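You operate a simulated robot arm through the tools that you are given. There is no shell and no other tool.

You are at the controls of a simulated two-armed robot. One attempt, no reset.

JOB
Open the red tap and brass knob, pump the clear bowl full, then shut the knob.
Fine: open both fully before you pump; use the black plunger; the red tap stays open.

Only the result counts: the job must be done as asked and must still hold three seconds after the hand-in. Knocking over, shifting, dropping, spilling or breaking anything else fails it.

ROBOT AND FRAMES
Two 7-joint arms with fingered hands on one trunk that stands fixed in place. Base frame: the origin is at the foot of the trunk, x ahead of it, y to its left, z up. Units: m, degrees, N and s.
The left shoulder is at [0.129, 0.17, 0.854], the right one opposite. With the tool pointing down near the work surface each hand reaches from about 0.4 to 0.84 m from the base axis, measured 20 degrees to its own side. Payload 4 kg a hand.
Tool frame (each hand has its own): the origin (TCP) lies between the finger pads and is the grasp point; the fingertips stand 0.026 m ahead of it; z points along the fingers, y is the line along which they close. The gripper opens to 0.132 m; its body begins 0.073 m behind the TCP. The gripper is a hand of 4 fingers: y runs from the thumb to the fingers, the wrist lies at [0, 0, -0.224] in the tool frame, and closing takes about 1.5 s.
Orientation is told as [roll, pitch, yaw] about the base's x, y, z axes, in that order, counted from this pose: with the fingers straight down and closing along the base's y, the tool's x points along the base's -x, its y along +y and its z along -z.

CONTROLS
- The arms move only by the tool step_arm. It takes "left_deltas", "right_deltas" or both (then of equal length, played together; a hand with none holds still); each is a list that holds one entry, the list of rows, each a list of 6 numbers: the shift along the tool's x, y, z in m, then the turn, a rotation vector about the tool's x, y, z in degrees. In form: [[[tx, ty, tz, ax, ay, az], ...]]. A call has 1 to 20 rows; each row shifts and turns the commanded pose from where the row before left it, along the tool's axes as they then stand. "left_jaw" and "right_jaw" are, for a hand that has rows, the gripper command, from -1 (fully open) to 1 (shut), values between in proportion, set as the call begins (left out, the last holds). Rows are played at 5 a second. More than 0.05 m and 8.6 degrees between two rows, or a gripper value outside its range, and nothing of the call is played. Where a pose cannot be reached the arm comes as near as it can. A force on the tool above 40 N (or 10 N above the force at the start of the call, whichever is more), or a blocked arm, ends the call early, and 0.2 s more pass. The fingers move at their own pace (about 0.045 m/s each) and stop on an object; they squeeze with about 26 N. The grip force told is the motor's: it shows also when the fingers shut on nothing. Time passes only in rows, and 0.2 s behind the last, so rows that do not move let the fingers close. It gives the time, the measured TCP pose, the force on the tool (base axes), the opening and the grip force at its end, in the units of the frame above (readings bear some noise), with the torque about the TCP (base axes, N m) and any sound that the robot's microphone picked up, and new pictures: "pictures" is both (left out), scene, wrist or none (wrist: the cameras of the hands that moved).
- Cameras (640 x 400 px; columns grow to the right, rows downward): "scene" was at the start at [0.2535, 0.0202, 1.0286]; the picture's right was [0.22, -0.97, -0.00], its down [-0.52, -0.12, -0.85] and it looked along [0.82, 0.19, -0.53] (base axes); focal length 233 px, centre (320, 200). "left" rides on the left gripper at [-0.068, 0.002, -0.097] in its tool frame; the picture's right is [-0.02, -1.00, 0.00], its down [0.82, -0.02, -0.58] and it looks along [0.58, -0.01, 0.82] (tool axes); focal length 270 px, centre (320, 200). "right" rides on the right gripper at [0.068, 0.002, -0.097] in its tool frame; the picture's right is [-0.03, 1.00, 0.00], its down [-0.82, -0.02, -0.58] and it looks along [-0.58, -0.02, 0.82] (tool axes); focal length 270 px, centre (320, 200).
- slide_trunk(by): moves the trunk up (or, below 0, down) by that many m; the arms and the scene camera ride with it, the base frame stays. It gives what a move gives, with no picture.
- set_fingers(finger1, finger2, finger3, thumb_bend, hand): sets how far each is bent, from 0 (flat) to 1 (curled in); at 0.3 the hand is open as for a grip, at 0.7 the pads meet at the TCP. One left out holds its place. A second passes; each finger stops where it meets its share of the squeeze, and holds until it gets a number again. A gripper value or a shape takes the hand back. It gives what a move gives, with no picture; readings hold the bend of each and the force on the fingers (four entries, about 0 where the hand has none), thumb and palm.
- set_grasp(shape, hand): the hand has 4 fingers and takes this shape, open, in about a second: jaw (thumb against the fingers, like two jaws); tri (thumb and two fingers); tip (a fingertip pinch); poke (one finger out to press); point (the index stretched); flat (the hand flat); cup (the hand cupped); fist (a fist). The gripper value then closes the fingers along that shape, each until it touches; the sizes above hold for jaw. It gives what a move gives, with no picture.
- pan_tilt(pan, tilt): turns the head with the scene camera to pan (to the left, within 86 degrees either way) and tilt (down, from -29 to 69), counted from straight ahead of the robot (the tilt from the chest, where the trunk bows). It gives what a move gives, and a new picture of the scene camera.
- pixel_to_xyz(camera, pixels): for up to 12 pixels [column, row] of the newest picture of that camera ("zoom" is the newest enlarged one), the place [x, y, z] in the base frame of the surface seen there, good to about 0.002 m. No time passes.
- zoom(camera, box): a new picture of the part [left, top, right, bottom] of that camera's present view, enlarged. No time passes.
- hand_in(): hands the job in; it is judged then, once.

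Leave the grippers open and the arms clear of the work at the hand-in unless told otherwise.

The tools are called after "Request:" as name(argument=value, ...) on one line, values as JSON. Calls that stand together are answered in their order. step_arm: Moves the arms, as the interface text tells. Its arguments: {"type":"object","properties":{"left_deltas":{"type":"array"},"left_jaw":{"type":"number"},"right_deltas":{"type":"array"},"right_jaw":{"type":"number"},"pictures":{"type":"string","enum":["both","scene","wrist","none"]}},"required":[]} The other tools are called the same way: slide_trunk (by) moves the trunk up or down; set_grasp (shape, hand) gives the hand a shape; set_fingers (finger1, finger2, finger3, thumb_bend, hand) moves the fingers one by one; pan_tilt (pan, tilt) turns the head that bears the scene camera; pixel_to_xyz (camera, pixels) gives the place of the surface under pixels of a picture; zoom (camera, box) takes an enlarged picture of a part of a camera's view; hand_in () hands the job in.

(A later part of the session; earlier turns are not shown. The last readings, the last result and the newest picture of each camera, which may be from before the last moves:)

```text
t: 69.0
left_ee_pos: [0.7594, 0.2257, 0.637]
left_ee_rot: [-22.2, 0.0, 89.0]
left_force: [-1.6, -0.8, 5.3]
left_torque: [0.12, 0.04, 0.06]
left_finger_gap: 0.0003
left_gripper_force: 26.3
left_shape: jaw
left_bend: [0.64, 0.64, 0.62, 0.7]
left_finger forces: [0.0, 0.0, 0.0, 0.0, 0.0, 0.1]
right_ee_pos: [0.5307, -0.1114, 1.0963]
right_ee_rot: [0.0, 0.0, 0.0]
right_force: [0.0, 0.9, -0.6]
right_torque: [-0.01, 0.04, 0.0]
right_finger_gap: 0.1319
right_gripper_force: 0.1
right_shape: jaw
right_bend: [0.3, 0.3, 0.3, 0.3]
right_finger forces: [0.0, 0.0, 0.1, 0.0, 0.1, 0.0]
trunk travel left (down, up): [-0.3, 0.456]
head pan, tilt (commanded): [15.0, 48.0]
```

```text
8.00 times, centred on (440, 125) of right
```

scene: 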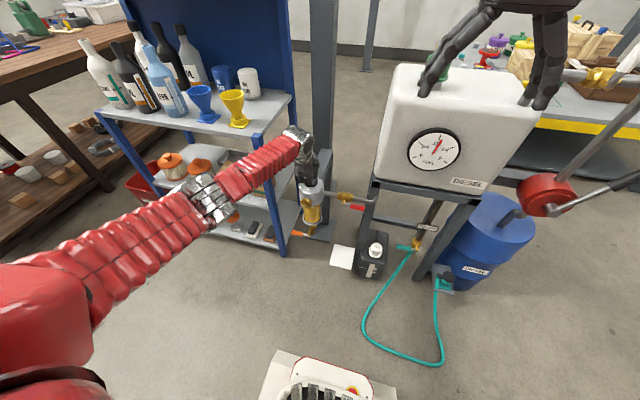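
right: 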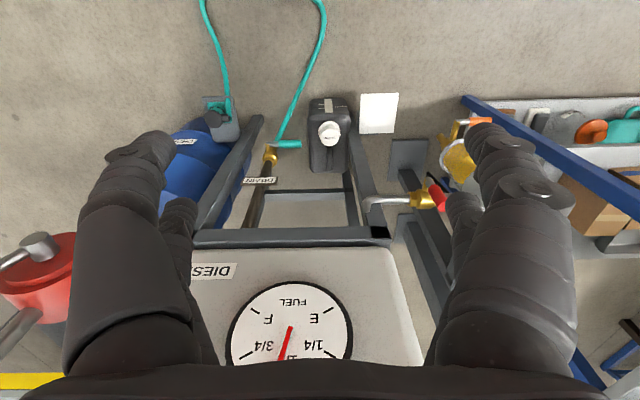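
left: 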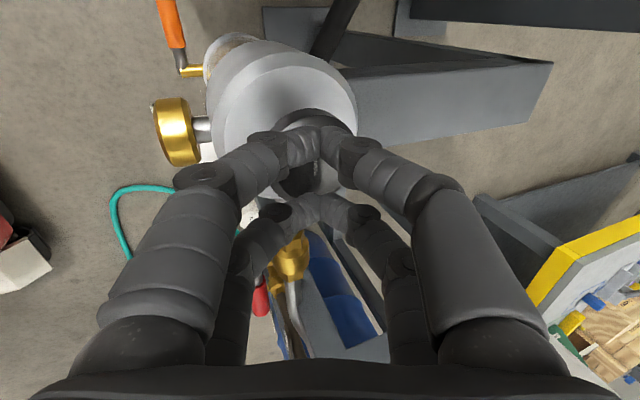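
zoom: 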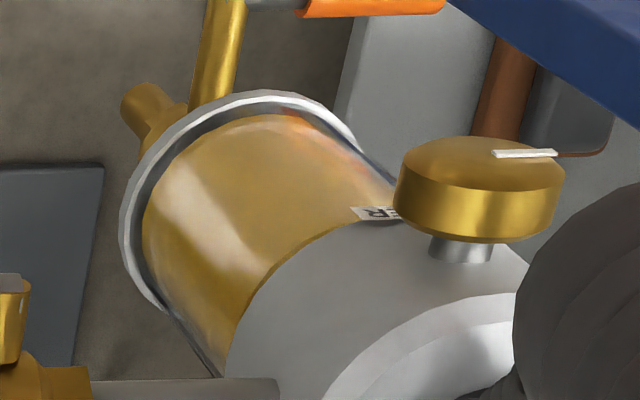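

Not yet tripped at z=0.637 (level unchanged). Press 3 mm more as in the previous stroke.

Request:
step_arm(left_deltas=[[[0, 0.0011, 0.0028, 0, 0, 0]]], pictures="scene")

Request:
zoom(camera="scene", box=[292, 195, 332, 220])

Request:
pixel_to_xyz(camera="zoom", pixels=[[340, 195], [370, 188], [400, 178], [330, 202], [440, 148], [350, 185]])

Request:
zoom(camera="right", box=[400, 100, 480, 150])

```text
t: 69.4
left_ee_pos: [0.7603, 0.2264, 0.6338]
left_ee_rot: [-22.2, -0.1, 89.0]
left_force: [-2.6, 1.0, 7.0]
left_torque: [0.11, -0.02, 0.04]
left_finger_gap: 0.0
left_gripper_force: 26.0
left_shape: jaw
left_bend: [0.64, 0.64, 0.62, 0.7]
left_finger forces: [0.0, 0.1, 0.0, 0.1, 0.0, 0.0]
right_ee_pos: [0.5306, -0.1103, 1.0961]
right_ee_rot: [0.0, 0.0, 0.0]
right_force: [0.2, -0.4, 0.6]
right_torque: [-0.02, -0.01, 0.02]
right_finger_gap: 0.1319
right_gripper_force: 0.1
right_shape: jaw
right_bend: [0.3, 0.3, 0.3, 0.3]
right_finger forces: [0.0, 0.1, 0.0, 0.0, 0.0, 0.0]
trunk travel left (down, up): [-0.3, 0.456]
head pan, tilt (commanded): [15.0, 48.0]
```

scene: 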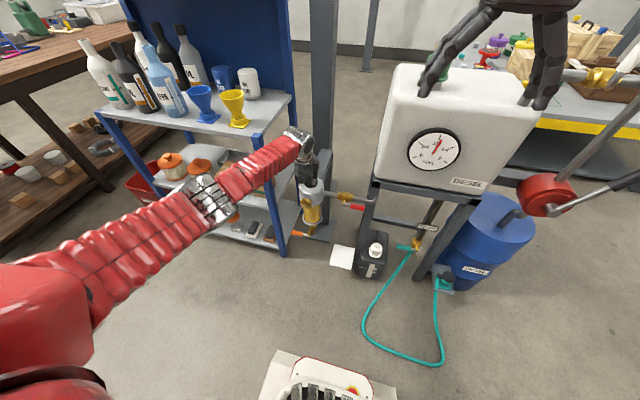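

```text
16.00 times, centred on (312, 208) of scene
```

zoom: 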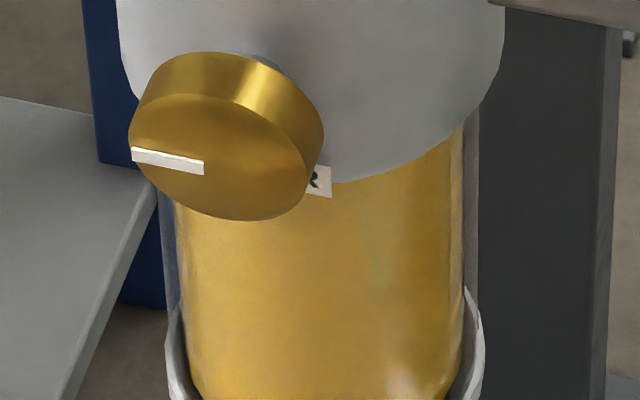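

```text
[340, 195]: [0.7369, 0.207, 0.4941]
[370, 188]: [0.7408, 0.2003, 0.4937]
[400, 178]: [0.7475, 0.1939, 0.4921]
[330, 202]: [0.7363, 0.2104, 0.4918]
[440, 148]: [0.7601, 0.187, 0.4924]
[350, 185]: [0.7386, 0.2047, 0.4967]
```

```text
8.00 times, centred on (440, 125) of right
```

zoom: 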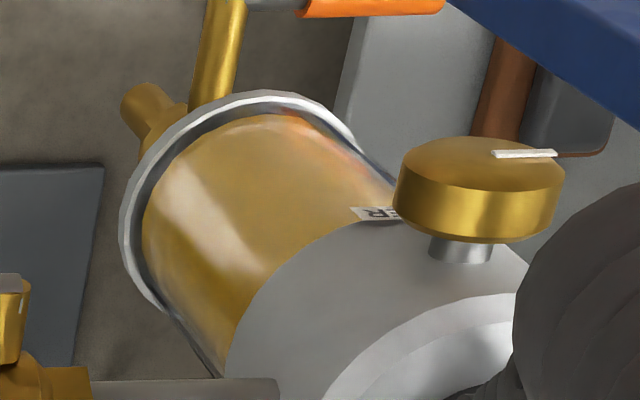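

The fuel side now reaches the head rim (no gap strip left). I'll lift off, withdraw, and pitch the hand back to horizontal, then check the bowl from the side with the hand camera.

Request:
step_arm(left_deltas=[[[0, -0.003, -0.0074, 0, 0, 0], [0, -0.003, -0.0074, 0, 0, 0], [0, -0.003, -0.0074, 0, 0, 0], [0, -0.003, -0.0074, 0, 0, 0], [0, -0.003, -0.0074, 0, 0, 0], [0, 0.0123, -0.023, 0, 0, 0], [0, 0.0123, -0.023, 0, 0, 0], [0, 0.0123, -0.023, 8, 0, 0], [0, 0.0108, -0.00625, 7.5, 0, 0], [0, 0.0099, -0.0076, 7.5, 0, 0], [0, 0.0088, -0.0088, 7.5, 0, 0], [0, 0.0076, -0.0099, 7.5, 0, 0], [0, 0.0063, -0.0108, 7.5, 0, 0], [0, 0.0048, -0.0115, 7.5, 0, 0], [0, 0.0032, -0.0121, 7.5, 0, 0], [0, 0.0016, -0.0124, 7.5, 0, 0]]], pictures="both")

Request:
zoom(camera="scene", box=[272, 165, 368, 225])

```text
t: 72.8
left_ee_pos: [0.598, 0.2289, 0.7233]
left_ee_rot: [-90.0, 0.1, 88.9]
left_force: [0.4, 0.3, 0.1]
left_torque: [0.01, 0.01, 0.03]
left_finger_gap: 0.0001
left_gripper_force: 26.3
left_shape: jaw
left_bend: [0.64, 0.64, 0.62, 0.7]
left_finger forces: [0.0, 0.0, 0.0, 0.0, 0.1, 0.0]
right_ee_pos: [0.5315, -0.1107, 1.0959]
right_ee_rot: [-0.1, 0.0, 0.1]
right_force: [0.1, -0.4, -0.1]
right_torque: [-0.01, 0.02, -0.04]
right_finger_gap: 0.1319
right_gripper_force: 0.1
right_shape: jaw
right_bend: [0.3, 0.3, 0.3, 0.3]
right_finger forces: [0.0, 0.1, 0.1, 0.1, 0.0, 0.1]
trunk travel left (down, up): [-0.3, 0.456]
head pan, tilt (commanded): [15.0, 48.0]
```

scene: 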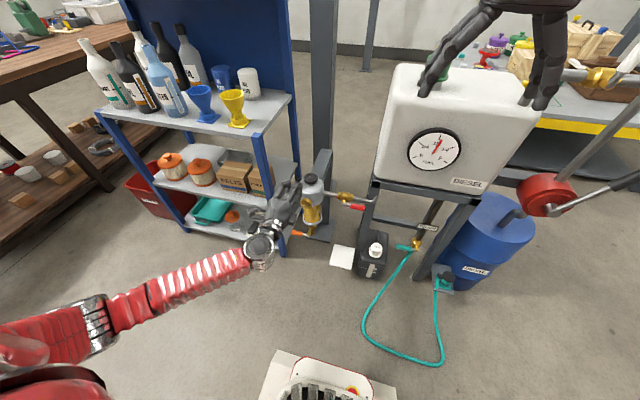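
left: 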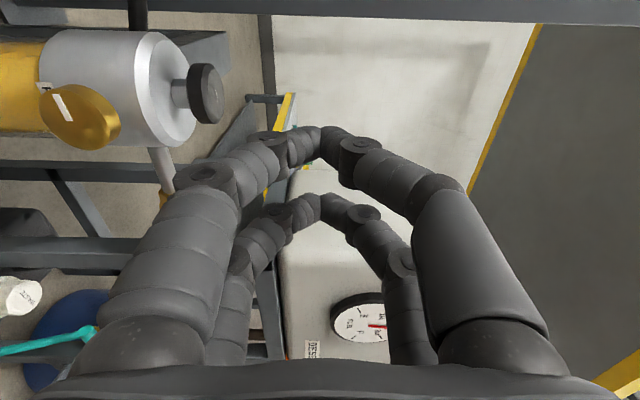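

```text
6.67 times, centred on (320, 195) of scene
```

zoom: 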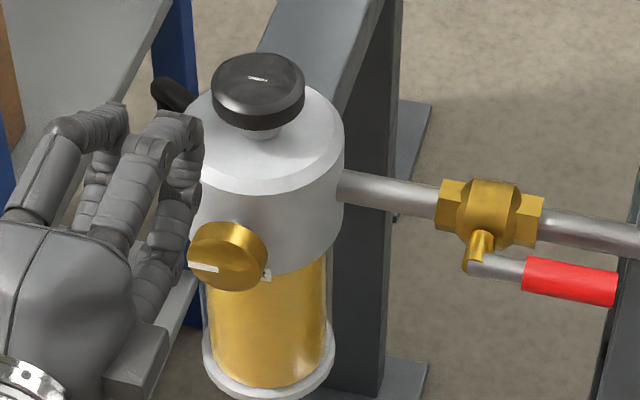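

Plunger is up, knob still open, tap open, and the bowl looks full from above. I'll lower the hand to knob height (z≈0.547), opening to 75 mm, and inspect the bowl's side.

Request:
step_arm(left_deltas=[[[0, 0.044, 0, 0, 0, 0], [0, 0.044, 0, 0, 0, 0], [0, 0.044, 0, 0, 0, 0], [0, 0.044, 0, 0, 0, 0], [0, 0, 0, 0, 0, 0], [0, 0, 0, 0, 0, 0], [0, 0, 0, 0, 0, 0]]], left_jaw=-0.15, pictures="both")

Request:
zoom(camera="left", box=[80, 10, 400, 210])

Request:
zoom(camera="scene", box=[272, 165, 368, 225])

```text
t: 74.4
left_ee_pos: [0.5984, 0.2291, 0.5446]
left_ee_rot: [-90.0, -0.1, 89.0]
left_force: [0.4, -0.4, 0.5]
left_torque: [0.01, 0.0, -0.01]
left_finger_gap: 0.0754
left_gripper_force: 0.1
left_shape: jaw
left_bend: [0.72, 0.72, 0.72, 0.7]
left_finger forces: [0.0, 0.0, 0.0, 0.0, 0.1, 0.0]
right_ee_pos: [0.5319, -0.111, 1.0949]
right_ee_rot: [0.0, 0.0, 0.0]
right_force: [-0.6, -0.5, 0.8]
right_torque: [0.0, 0.01, -0.05]
right_finger_gap: 0.1319
right_gripper_force: 0.1
right_shape: jaw
right_bend: [0.3, 0.3, 0.3, 0.3]
right_finger forces: [0.0, 0.1, 0.0, 0.1, 0.1, 0.0]
trunk travel left (down, up): [-0.3, 0.456]
head pan, tilt (commanded): [15.0, 48.0]
```

scene: 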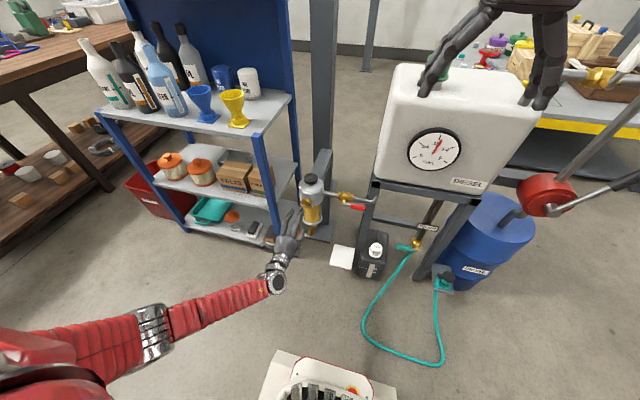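
left: 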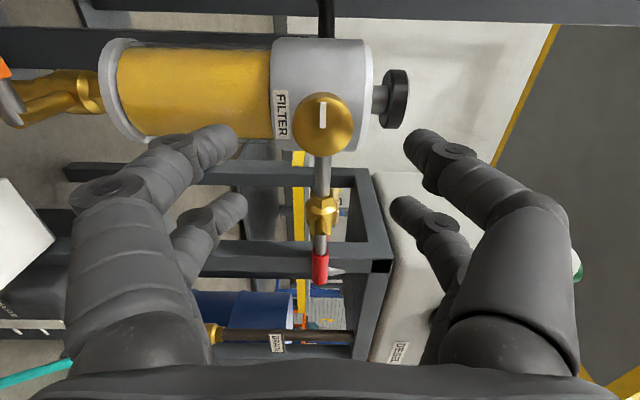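

```text
2.00 times, centred on (240, 110) of left
```

zoom: 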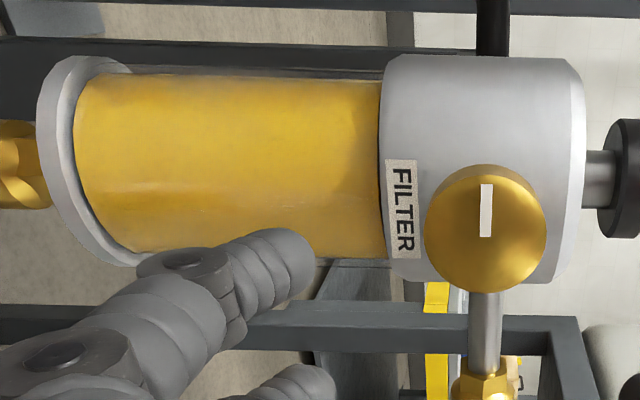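

```text
6.67 times, centred on (320, 195) of scene
```

zoom: 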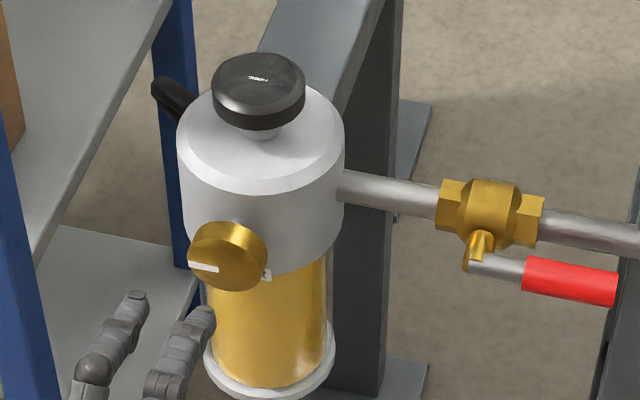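

Side view confirms the bowl is full right up to the head. Now to shut the knob: I'll roll the hand −96° first (same roll as where I released), so I can turn it back clockwise through the known-reachable range.

Request:
step_arm(left_deltas=[[[0, 0, 0, 0, 0, -8], [0, 0, 0, 0, 0, -8], [0, 0, 0, 0, 0, -8], [0, 0, 0, 0, 0, -8], [0, 0, 0, 0, 0, -8], [0, 0, 0, 0, 0, -8], [0, 0, 0, 0, 0, -8], [0, 0, 0, 0, 0, -8], [0, 0, 0, 0, 0, -8], [0, 0, 0, 0, 0, -8], [0, 0, 0, 0, 0, -8], [0, 0, 0, 0, 0, -8]]], pictures="both")

```text
t: 77.0
left_ee_pos: [0.5999, 0.2294, 0.5466]
left_ee_rot: [90.1, 83.9, -91.0]
left_force: [0.4, 0.3, -0.1]
left_torque: [0.0, -0.04, -0.01]
left_finger_gap: 0.0756
left_gripper_force: 0.0
left_shape: jaw
left_bend: [0.72, 0.72, 0.72, 0.7]
left_finger forces: [0.1, 0.0, 0.1, 0.0, 0.0, 0.0]
right_ee_pos: [0.5304, -0.1106, 1.0948]
right_ee_rot: [0.0, 0.1, 0.1]
right_force: [0.1, -0.8, 0.6]
right_torque: [0.05, 0.02, 0.0]
right_finger_gap: 0.1319
right_gripper_force: 0.1
right_shape: jaw
right_bend: [0.3, 0.3, 0.3, 0.3]
right_finger forces: [0.0, 0.0, 0.0, 0.0, 0.0, 0.0]
trunk travel left (down, up): [-0.3, 0.456]
head pan, tilt (commanded): [15.0, 48.0]
```

scene: 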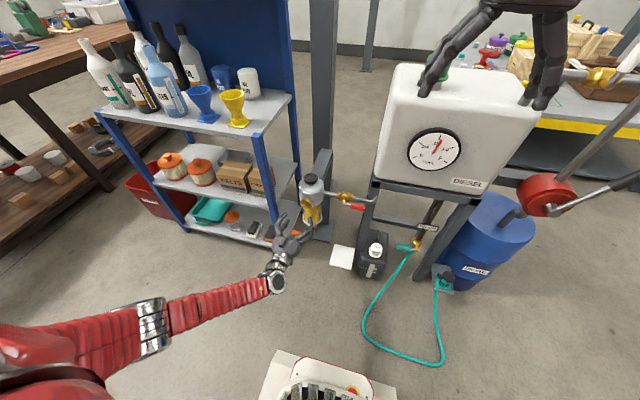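
left: 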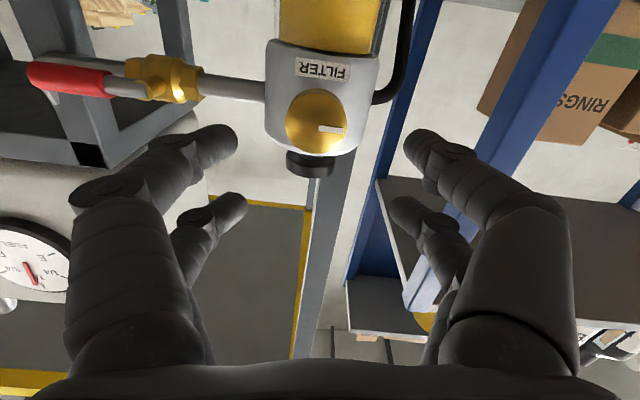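

Now I'll advance along the knob axis to x≈0.690 (target y≈0.2255, z≈0.545).

Request:
step_arm(left_deltas=[[[-0.0012, 0.0023, 0.02, 0, 0, 0], [0, 0, 0.02, 0, 0, 0], [0, 0, 0.02, 0, 0, 0], [0, 0, 0.015, 0, 0, 0], [0, 0, 0.015, 0, 0, 0], [0, 0, 0, 0, 0, 0]]], pictures="both")

Request:
zoom(camera="left", box=[160, 80, 480, 280])

Request:
zoom(camera="scene", box=[272, 175, 336, 215])

```text
t: 78.4
left_ee_pos: [0.6886, 0.2253, 0.5459]
left_ee_rot: [90.1, 84.0, -90.8]
left_force: [-0.4, -0.6, -0.5]
left_torque: [0.02, 0.0, 0.0]
left_finger_gap: 0.0754
left_gripper_force: 0.0
left_shape: jaw
left_bend: [0.72, 0.72, 0.72, 0.7]
left_finger forces: [0.0, 0.0, 0.1, 0.0, 0.0, 0.1]
right_ee_pos: [0.5311, -0.1123, 1.095]
right_ee_rot: [0.0, 0.0, 0.0]
right_force: [-0.1, 0.9, -0.7]
right_torque: [-0.01, 0.02, 0.03]
right_finger_gap: 0.132
right_gripper_force: 0.1
right_shape: jaw
right_bend: [0.3, 0.3, 0.3, 0.3]
right_finger forces: [0.0, 0.0, 0.1, 0.0, 0.0, 0.0]
trunk travel left (down, up): [-0.3, 0.456]
head pan, tilt (commanded): [15.0, 48.0]
```

scene: 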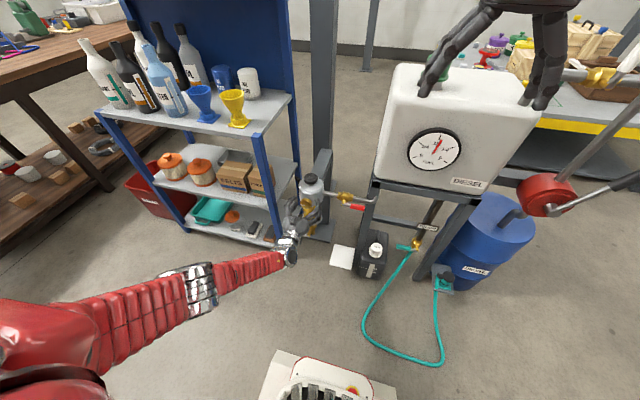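
left: 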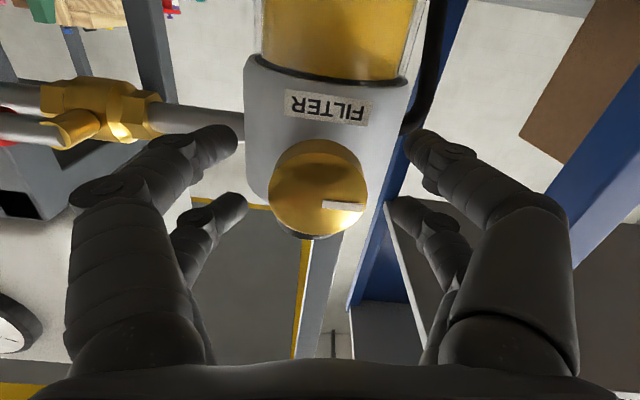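

```text
2.00 times, centred on (320, 180) of left
```

zoom: 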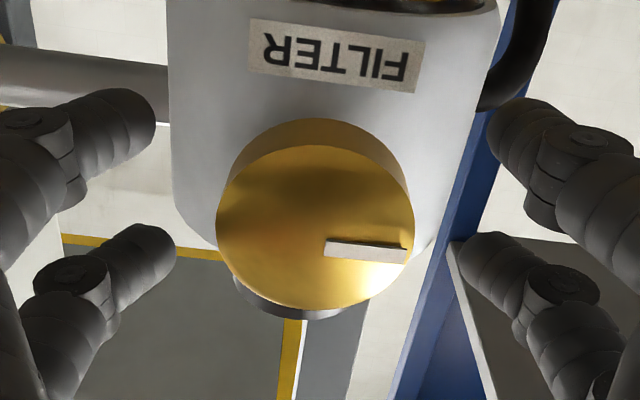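

```text
10.00 times, centred on (304, 195) of scene
```

zoom: 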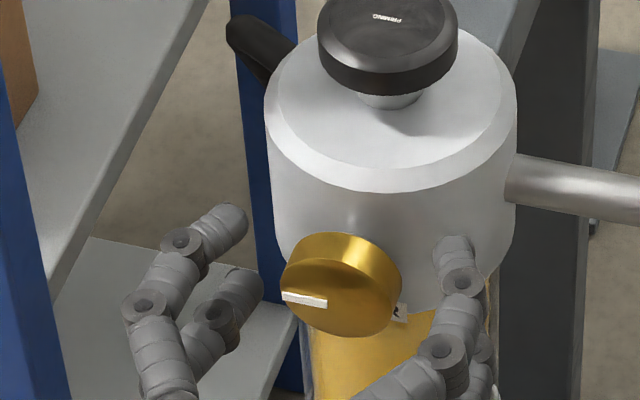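

Knob sits ~3 mm off towards the lower side in the hand; I'll shift the hand 3 mm down (tool −x), then close on the knob.

Request:
step_arm(left_deltas=[[[-0.003, 0, 0.001, 0, 0, 0], [0, 0, 0, 0, 0, 0], [0, 0, 0, 0, 0, 0], [0, 0, 0, 0, 0, 0], [0, 0, 0, 0, 0, 0], [0, 0, 0, 0, 0, 0], [0, 0, 0, 0, 0, 0], [0, 0, 0, 0, 0, 0]]], left_jaw=1, pictures="both")

Request:
zoom(camera="left", box=[160, 80, 480, 280])

Request:
zoom(camera="scene", box=[272, 175, 336, 215])

```text
t: 80.2
left_ee_pos: [0.6925, 0.2244, 0.5412]
left_ee_rot: [89.6, 84.0, -91.5]
left_force: [30.3, -4.1, -8.0]
left_torque: [0.06, 0.18, 0.01]
left_finger_gap: 0.0138
left_gripper_force: 26.5
left_shape: jaw
left_bend: [0.72, 0.73, 0.73, 0.71]
left_finger forces: [22.1, 24.2, 24.3, 0.0, 19.0, 0.0]
right_ee_pos: [0.5334, -0.1119, 1.0943]
right_ee_rot: [0.0, 0.1, 0.0]
right_force: [0.1, 0.7, 0.5]
right_torque: [-0.02, 0.0, 0.01]
right_finger_gap: 0.1318
right_gripper_force: 0.0
right_shape: jaw
right_bend: [0.3, 0.3, 0.3, 0.3]
right_finger forces: [0.0, 0.0, 0.0, 0.0, 0.0, 0.0]
trunk travel left (down, up): [-0.3, 0.456]
head pan, tilt (commanded): [15.0, 48.0]
```

scene: 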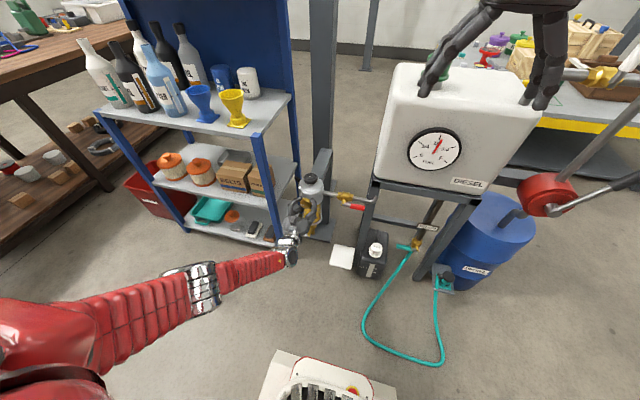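
left: 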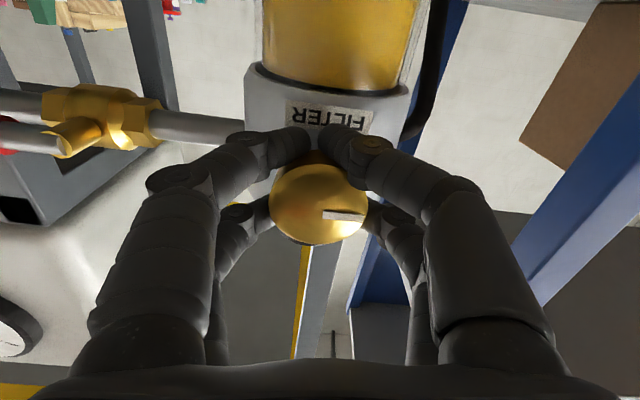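

```text
2.00 times, centred on (320, 180) of left
```

zoom: 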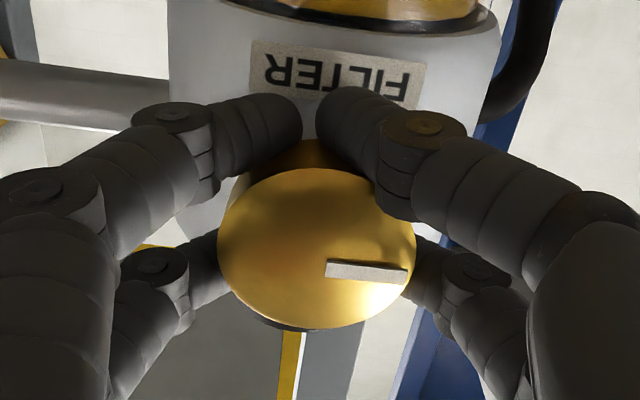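

```text
10.00 times, centred on (304, 195) of scene
```

zoom: 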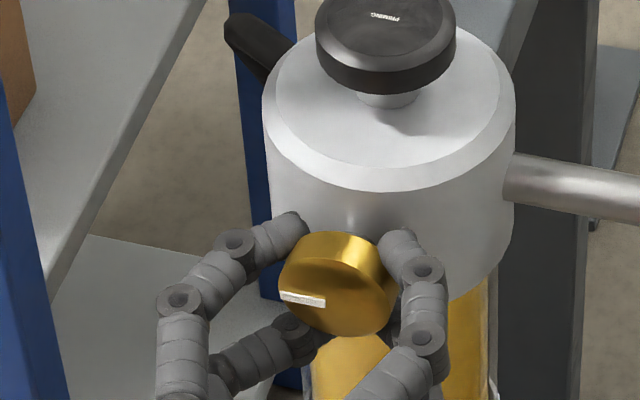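

Firm grip (all digits ~19–24 N) but with 30 N axial pull; I'll relieve by moving 3 mm forward, then begin turning clockwise +8° × 4.

Request:
step_arm(left_deltas=[[[0, 0, 0.003, 0, 0, 0], [0, 0, 0, 0, 0, 0]]], pictures="none")

Request:
step_arm(left_deltas=[[[0, 0, 0, 0, 0, 8], [0, 0, 0, 0, 0, 8], [0, 0, 0, 0, 0, 8]]], pictures="wrist")

Request:
zoom(camera="left", box=[160, 80, 480, 280])

Request:
zoom(camera="scene", box=[272, 175, 336, 215])

```text
t: 80.8
left_ee_pos: [0.6931, 0.2251, 0.5412]
left_ee_rot: [89.3, 84.0, -91.7]
left_force: [13.6, -3.5, -2.5]
left_torque: [0.05, 0.1, 0.02]
left_finger_gap: 0.0119
left_gripper_force: 26.6
left_shape: jaw
left_bend: [0.72, 0.73, 0.73, 0.72]
left_finger forces: [21.0, 22.1, 21.6, 0.1, 18.1, 0.0]
right_ee_pos: [0.5328, -0.1117, 1.095]
right_ee_rot: [0.1, 0.0, 0.0]
right_force: [-0.8, 0.7, 0.2]
right_torque: [0.03, -0.03, 0.0]
right_finger_gap: 0.1319
right_gripper_force: 0.1
right_shape: jaw
right_bend: [0.3, 0.3, 0.3, 0.3]
right_finger forces: [0.0, 0.0, 0.1, 0.0, 0.1, 0.0]
trunk travel left (down, up): [-0.3, 0.456]
head pan, tilt (commanded): [15.0, 48.0]
```

```text
t: 81.6
left_ee_pos: [0.6959, 0.2263, 0.5407]
left_ee_rot: [-89.9, 71.8, 89.2]
left_force: [10.0, 4.3, -3.1]
left_torque: [-0.06, 0.12, 0.17]
left_finger_gap: 0.0118
left_gripper_force: 26.3
left_shape: jaw
left_bend: [0.72, 0.73, 0.73, 0.72]
left_finger forces: [20.3, 21.7, 23.1, 0.0, 20.5, 0.0]
right_ee_pos: [0.5329, -0.11, 1.0947]
right_ee_rot: [0.0, 0.0, 0.0]
right_force: [-0.1, -0.3, 0.2]
right_torque: [-0.02, 0.0, -0.01]
right_finger_gap: 0.1316
right_gripper_force: 0.1
right_shape: jaw
right_bend: [0.3, 0.3, 0.3, 0.3]
right_finger forces: [0.0, 0.0, 0.0, 0.1, 0.1, 0.0]
trunk travel left (down, up): [-0.3, 0.456]
head pan, tilt (commanded): [15.0, 48.0]
```

left: 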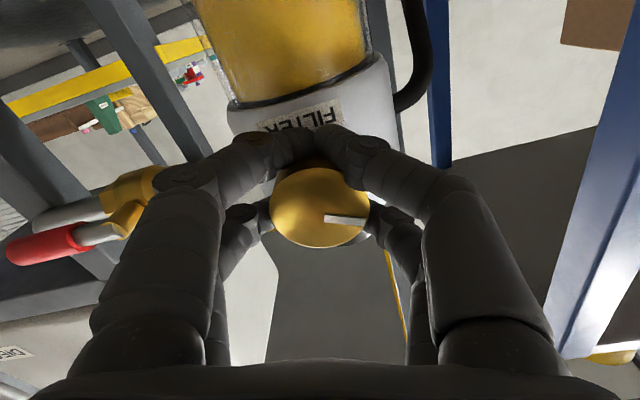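

```text
2.00 times, centred on (320, 180) of left
```

zoom: 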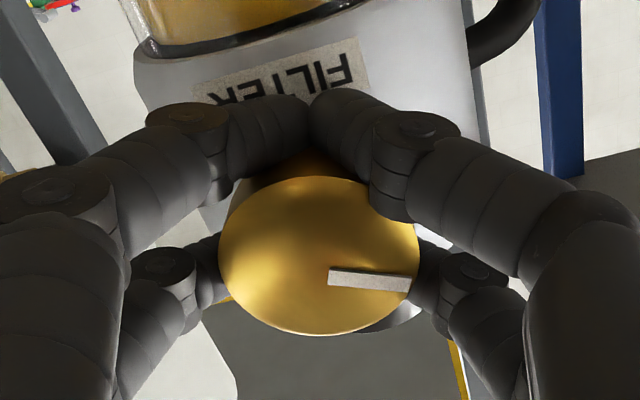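

```text
10.00 times, centred on (304, 195) of scene
```

zoom: 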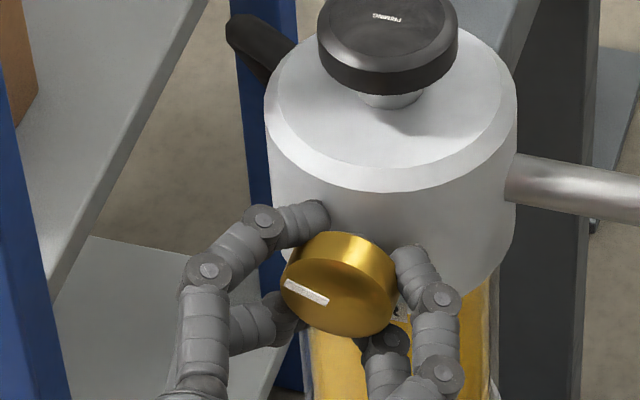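

The knob is turning back with the hand (mark now tilting up), forces low. I'll continue +8° rows, adding −1.1 mm tool-y per row so the hand orbits the knob axis.

Request:
step_arm(left_deltas=[[[0.0001, -0.0011, 0, 0, 0, 8], [0.0001, -0.0011, 0, 0, 0, 8], [0.0001, -0.0011, 0, 0, 0, 8], [0.0001, -0.0011, 0, 0, 0, 8]]], pictures="wrist")

Request:
zoom(camera="left", box=[160, 80, 480, 280])

Request:
zoom(camera="scene", box=[272, 175, 336, 215])

```text
t: 82.6
left_ee_pos: [0.6936, 0.231, 0.5425]
left_ee_rot: [-89.9, 39.8, 89.1]
left_force: [8.0, 6.0, -5.7]
left_torque: [-0.27, -0.44, 0.24]
left_finger_gap: 0.0116
left_gripper_force: 26.4
left_shape: jaw
left_bend: [0.72, 0.73, 0.73, 0.72]
left_finger forces: [21.8, 26.0, 53.4, 0.1, 19.0, 0.0]
right_ee_pos: [0.5318, -0.1099, 1.094]
right_ee_rot: [-0.1, 0.1, -0.1]
right_force: [0.8, -0.4, -0.4]
right_torque: [0.0, 0.0, 0.01]
right_finger_gap: 0.132
right_gripper_force: 0.0
right_shape: jaw
right_bend: [0.3, 0.3, 0.3, 0.3]
right_finger forces: [0.0, 0.1, 0.0, 0.1, 0.0, 0.1]
trunk travel left (down, up): [-0.3, 0.456]
head pan, tilt (commanded): [15.0, 48.0]
```

left: 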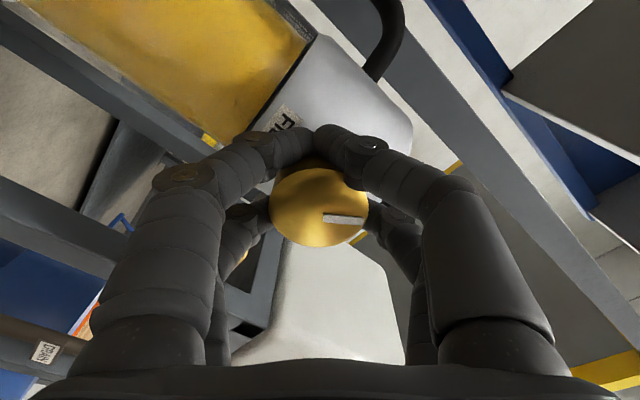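

```text
2.00 times, centred on (320, 180) of left
```

zoom: 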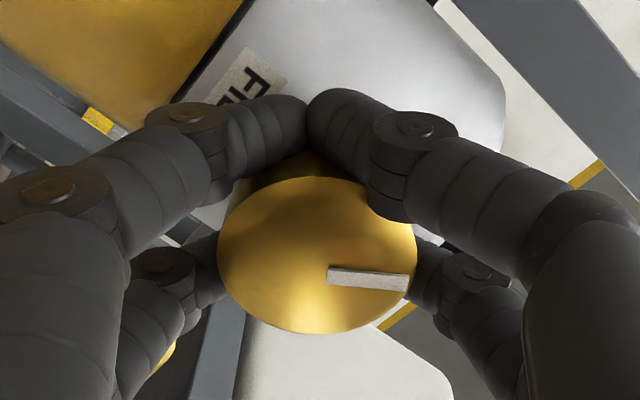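

```text
10.00 times, centred on (304, 195) of scene
```

zoom: 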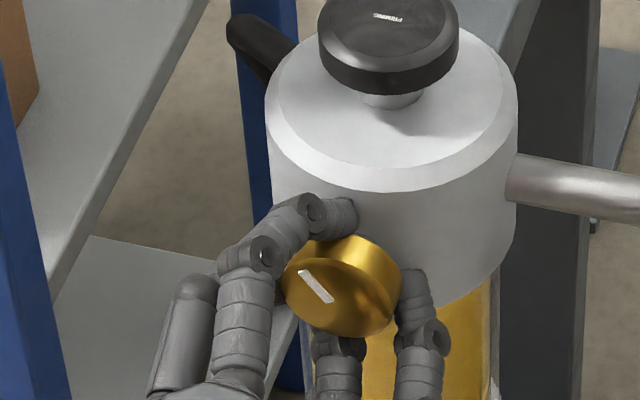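

Knob follows (hand at −40°, mark about halfway up). Continue 3 more rows.

Request:
step_arm(left_deltas=[[[0.0001, -0.0011, 0, 0, 0, 8], [0.0001, -0.0011, 0, 0, 0, 8], [0.0001, -0.0011, 0, 0, 0, 8]]], pictures="wrist")

Request:
zoom(camera="left", box=[160, 80, 480, 280])

Request:
zoom(camera="scene", box=[272, 175, 336, 215])

```text
t: 83.4
left_ee_pos: [0.6947, 0.231, 0.5474]
left_ee_rot: [-90.0, 15.7, 88.9]
left_force: [10.5, 7.4, -7.9]
left_torque: [-0.06, -0.16, 0.34]
left_finger_gap: 0.0116
left_gripper_force: 26.0
left_shape: jaw
left_bend: [0.72, 0.73, 0.74, 0.72]
left_finger forces: [24.5, 25.5, 39.5, 0.0, 21.1, 0.0]
right_ee_pos: [0.5331, -0.11, 1.0944]
right_ee_rot: [-0.2, 0.0, 0.0]
right_force: [-0.6, 0.2, -0.3]
right_torque: [-0.01, 0.02, 0.02]
right_finger_gap: 0.1318
right_gripper_force: 0.1
right_shape: jaw
right_bend: [0.3, 0.3, 0.3, 0.3]
right_finger forces: [0.1, 0.1, 0.0, 0.0, 0.0, 0.0]
trunk travel left (down, up): [-0.3, 0.456]
head pan, tilt (commanded): [15.0, 48.0]
```

left: 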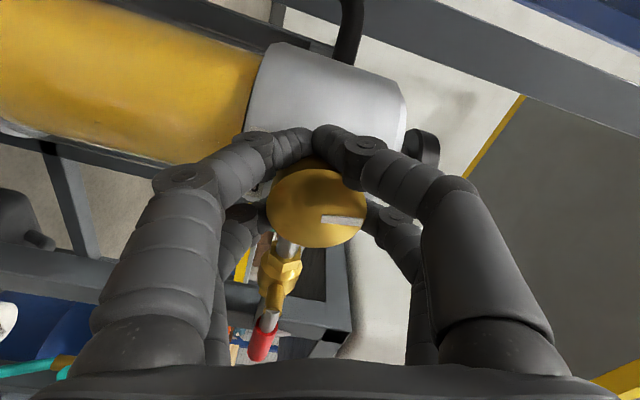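

```text
2.00 times, centred on (320, 180) of left
```

zoom: 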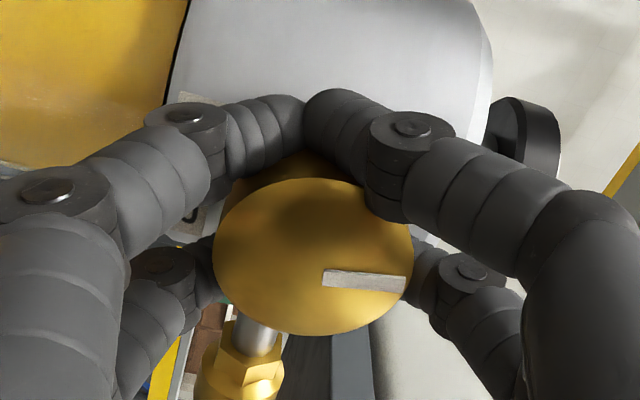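

```text
10.00 times, centred on (304, 195) of scene
```

zoom: 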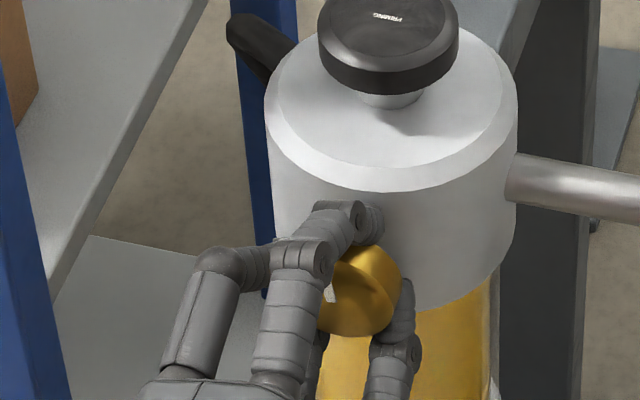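

Hand at −16°, the mark is nearly upright (~−10°). Two more rows to reach the shut stop, watching torque.

Request:
step_arm(left_deltas=[[[0.0001, -0.0011, 0, 0, 0, 8], [0.0001, -0.0008, 0, 0, 0, 6]]], pictures="wrist")

Request:
zoom(camera="left", box=[160, 80, 480, 280])

```text
t: 84.0
left_ee_pos: [0.6946, 0.231, 0.5488]
left_ee_rot: [-89.9, 2.0, 89.0]
left_force: [19.3, 7.1, -10.5]
left_torque: [-0.44, 0.08, 0.24]
left_finger_gap: 0.0109
left_gripper_force: 26.3
left_shape: jaw
left_bend: [0.72, 0.73, 0.73, 0.72]
left_finger forces: [23.2, 30.3, 20.7, 0.0, 23.5, 0.0]
right_ee_pos: [0.5331, -0.1103, 1.0948]
right_ee_rot: [-0.1, 0.1, 0.1]
right_force: [0.4, -0.3, 0.7]
right_torque: [-0.02, -0.02, -0.01]
right_finger_gap: 0.1322
right_gripper_force: 0.0
right_shape: jaw
right_bend: [0.3, 0.3, 0.3, 0.3]
right_finger forces: [0.0, 0.1, 0.1, 0.0, 0.0, 0.0]
trunk travel left (down, up): [-0.3, 0.456]
head pan, tilt (commanded): [15.0, 48.0]
```

left: 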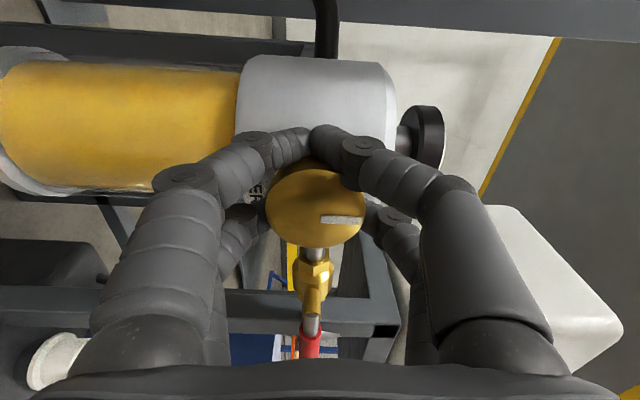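

```text
2.00 times, centred on (320, 180) of left
```

zoom: 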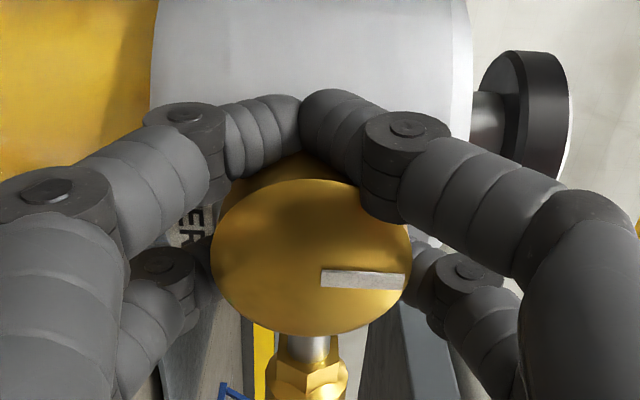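

Torque rose to −0.44 N·m and the mark is about upright. One more 5° nudge to confirm it's against the shut stop.

Request:
step_arm(left_deltas=[[[0, -0.0006, 0, 0, 0, 5]]], pictures="wrist")

Request:
zoom(camera="left", box=[160, 80, 480, 280])

```text
t: 84.4
left_ee_pos: [0.6958, 0.2296, 0.5491]
left_ee_rot: [-89.9, -3.0, 88.9]
left_force: [24.3, 3.6, -12.3]
left_torque: [-0.56, 0.18, 0.21]
left_finger_gap: 0.0101
left_gripper_force: 25.7
left_shape: jaw
left_bend: [0.72, 0.73, 0.73, 0.74]
left_finger forces: [25.6, 33.9, 20.0, 0.0, 25.5, 0.0]
right_ee_pos: [0.5342, -0.1112, 1.0938]
right_ee_rot: [-0.1, 0.0, 0.1]
right_force: [-0.5, -0.2, -0.1]
right_torque: [0.01, -0.05, -0.03]
right_finger_gap: 0.1317
right_gripper_force: 0.1
right_shape: jaw
right_bend: [0.3, 0.3, 0.3, 0.3]
right_finger forces: [0.0, 0.0, 0.0, 0.0, 0.0, 0.0]
trunk travel left (down, up): [-0.3, 0.456]
head pan, tilt (commanded): [15.0, 48.0]
```

left: 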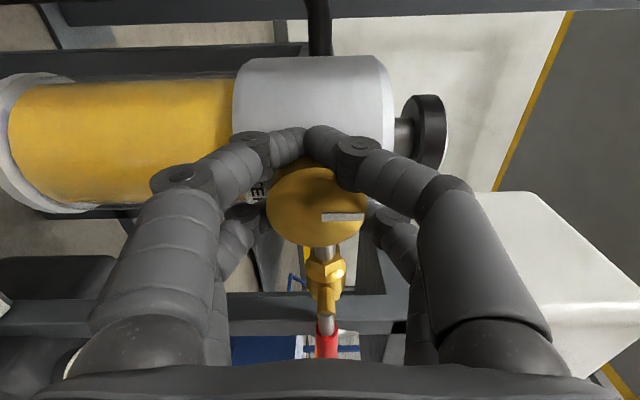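

```text
2.00 times, centred on (320, 180) of left
```

zoom: 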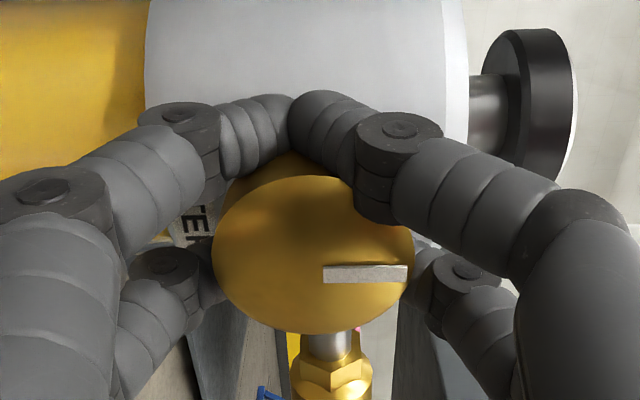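

The knob stayed put while the hand turned (mark slipped back in the hand frame), torque −0.56: it's on the shut stop with the mark upright. Release by opening in place.

Request:
step_arm(left_deltas=[[[0, 0, 0, 0, 0, 0], [0, 0, 0, 0, 0, 0], [0, 0, 0, 0, 0, 0], [0, 0, 0, 0, 0, 0], [0, 0, 0, 0, 0, 0]]], left_jaw=-0.15, pictures="both")

Request:
zoom(camera="left", box=[160, 80, 480, 280])

Request:
zoom(camera="scene", box=[272, 175, 336, 215])

```text
t: 85.6
left_ee_pos: [0.6938, 0.2301, 0.5502]
left_ee_rot: [-90.0, -3.0, 89.0]
left_force: [-0.3, 0.6, -1.1]
left_torque: [0.03, 0.01, -0.02]
left_finger_gap: 0.0752
left_gripper_force: 0.1
left_shape: jaw
left_bend: [0.72, 0.72, 0.72, 0.7]
left_finger forces: [0.0, 0.0, 0.0, 0.0, 0.0, 0.0]
right_ee_pos: [0.5308, -0.1113, 1.0947]
right_ee_rot: [0.1, 0.0, 0.1]
right_force: [-0.3, -0.2, 0.2]
right_torque: [0.0, -0.02, 0.0]
right_finger_gap: 0.132
right_gripper_force: 0.0
right_shape: jaw
right_bend: [0.3, 0.3, 0.3, 0.3]
right_finger forces: [0.0, 0.1, 0.0, 0.1, 0.0, 0.0]
trunk travel left (down, up): [-0.3, 0.456]
head pan, tilt (commanded): [15.0, 48.0]
```

scene: 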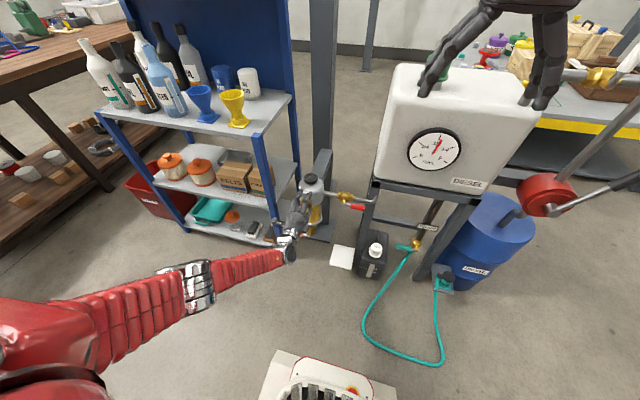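
left: 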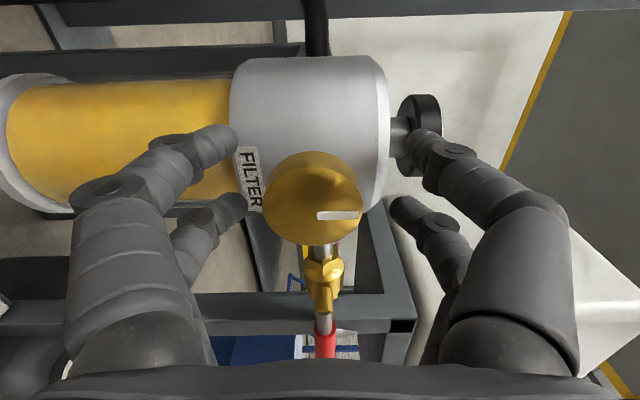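

```text
2.00 times, centred on (320, 180) of left
```

zoom: 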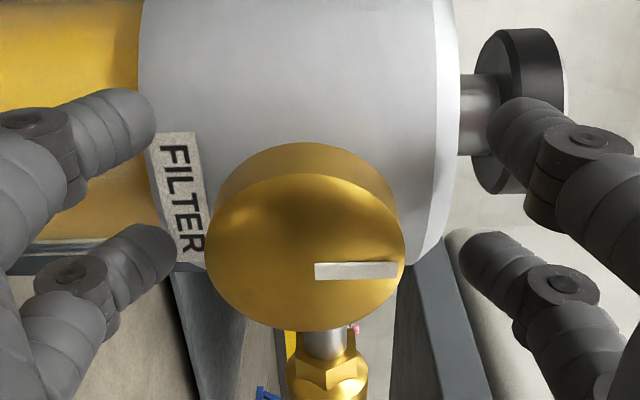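

```text
10.00 times, centred on (304, 195) of scene
```

zoom: 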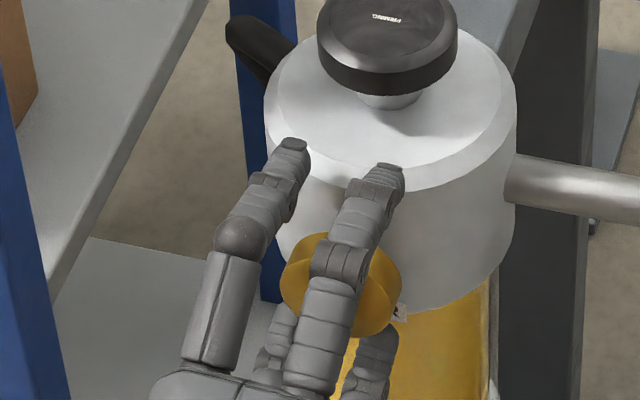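

The knob is shut with the mark upright. I'll back the hand off straight, open fully, and inspect everything.

Request:
step_arm(left_deltas=[[[0, 0, -0.02, 0, 0, 0], [0, 0, -0.03, 0, 0, 0], [0, 0, -0.04, 0, 0, 0], [0, 0, -0.02, 0, 0, 0]]], pictures="both")

Request:
zoom(camera="scene", box=[272, 165, 368, 225])

Request:
zoom(camera="scene", box=[294, 192, 318, 207])

Request:
zoom(camera="left", box=[80, 10, 400, 210])

```text
t: 86.6
left_ee_pos: [0.585, 0.232, 0.5507]
left_ee_rot: [-90.1, -3.1, 89.0]
left_force: [-0.7, 0.6, -0.3]
left_torque: [0.0, -0.01, -0.05]
left_finger_gap: 0.0756
left_gripper_force: 0.1
left_shape: jaw
left_bend: [0.72, 0.72, 0.72, 0.7]
left_finger forces: [0.0, 0.0, 0.1, 0.0, 0.1, 0.0]
right_ee_pos: [0.5316, -0.1111, 1.0952]
right_ee_rot: [0.0, 0.0, 0.0]
right_force: [-0.3, 0.0, 0.0]
right_torque: [0.0, 0.0, 0.01]
right_finger_gap: 0.1316
right_gripper_force: 0.1
right_shape: jaw
right_bend: [0.3, 0.3, 0.3, 0.3]
right_finger forces: [0.0, 0.0, 0.0, 0.0, 0.0, 0.0]
trunk travel left (down, up): [-0.3, 0.456]
head pan, tilt (commanded): [15.0, 48.0]
```

scene: 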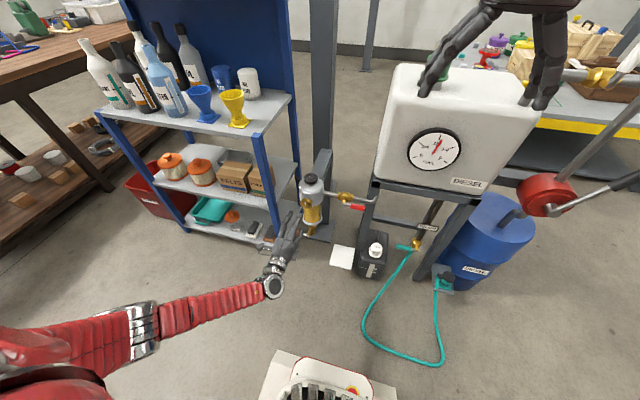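
left: 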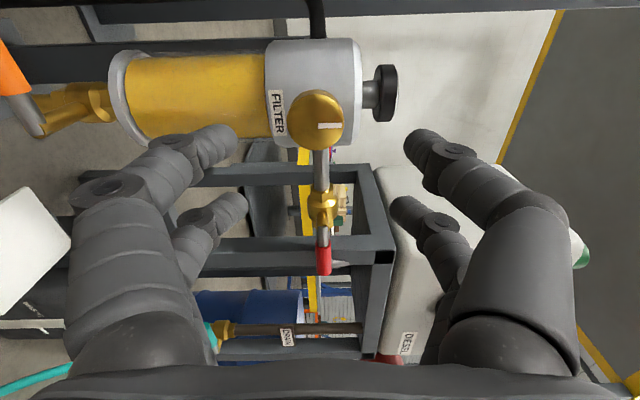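

```text
6.67 times, centred on (320, 195) of scene
```

zoom: 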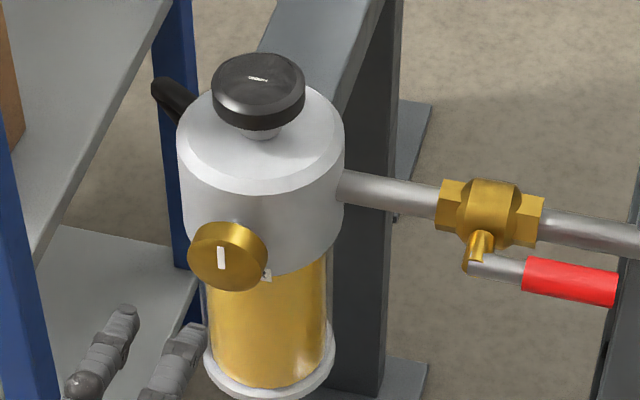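

```text
16.00 times, centred on (306, 200) of scene
```

zoom: 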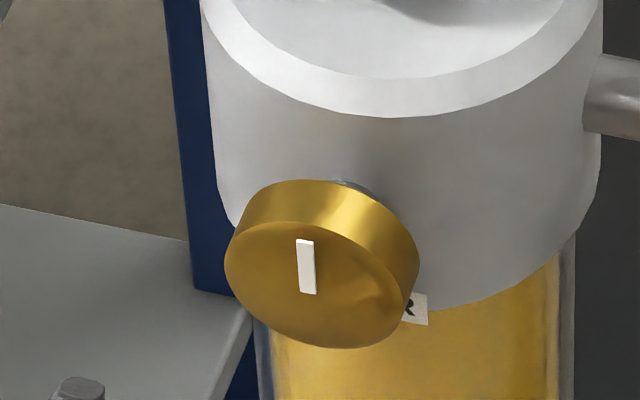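

```text
2.00 times, centred on (240, 110) of left
```

zoom: 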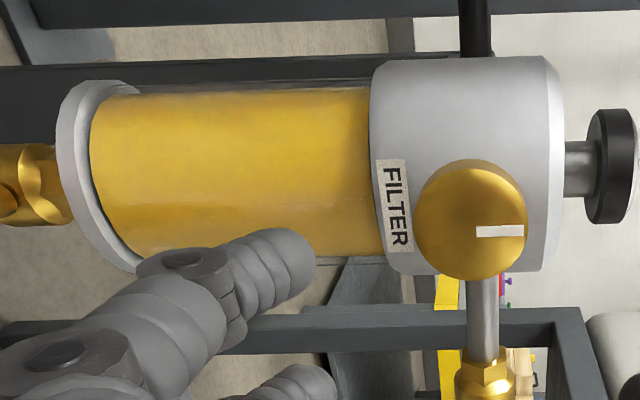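

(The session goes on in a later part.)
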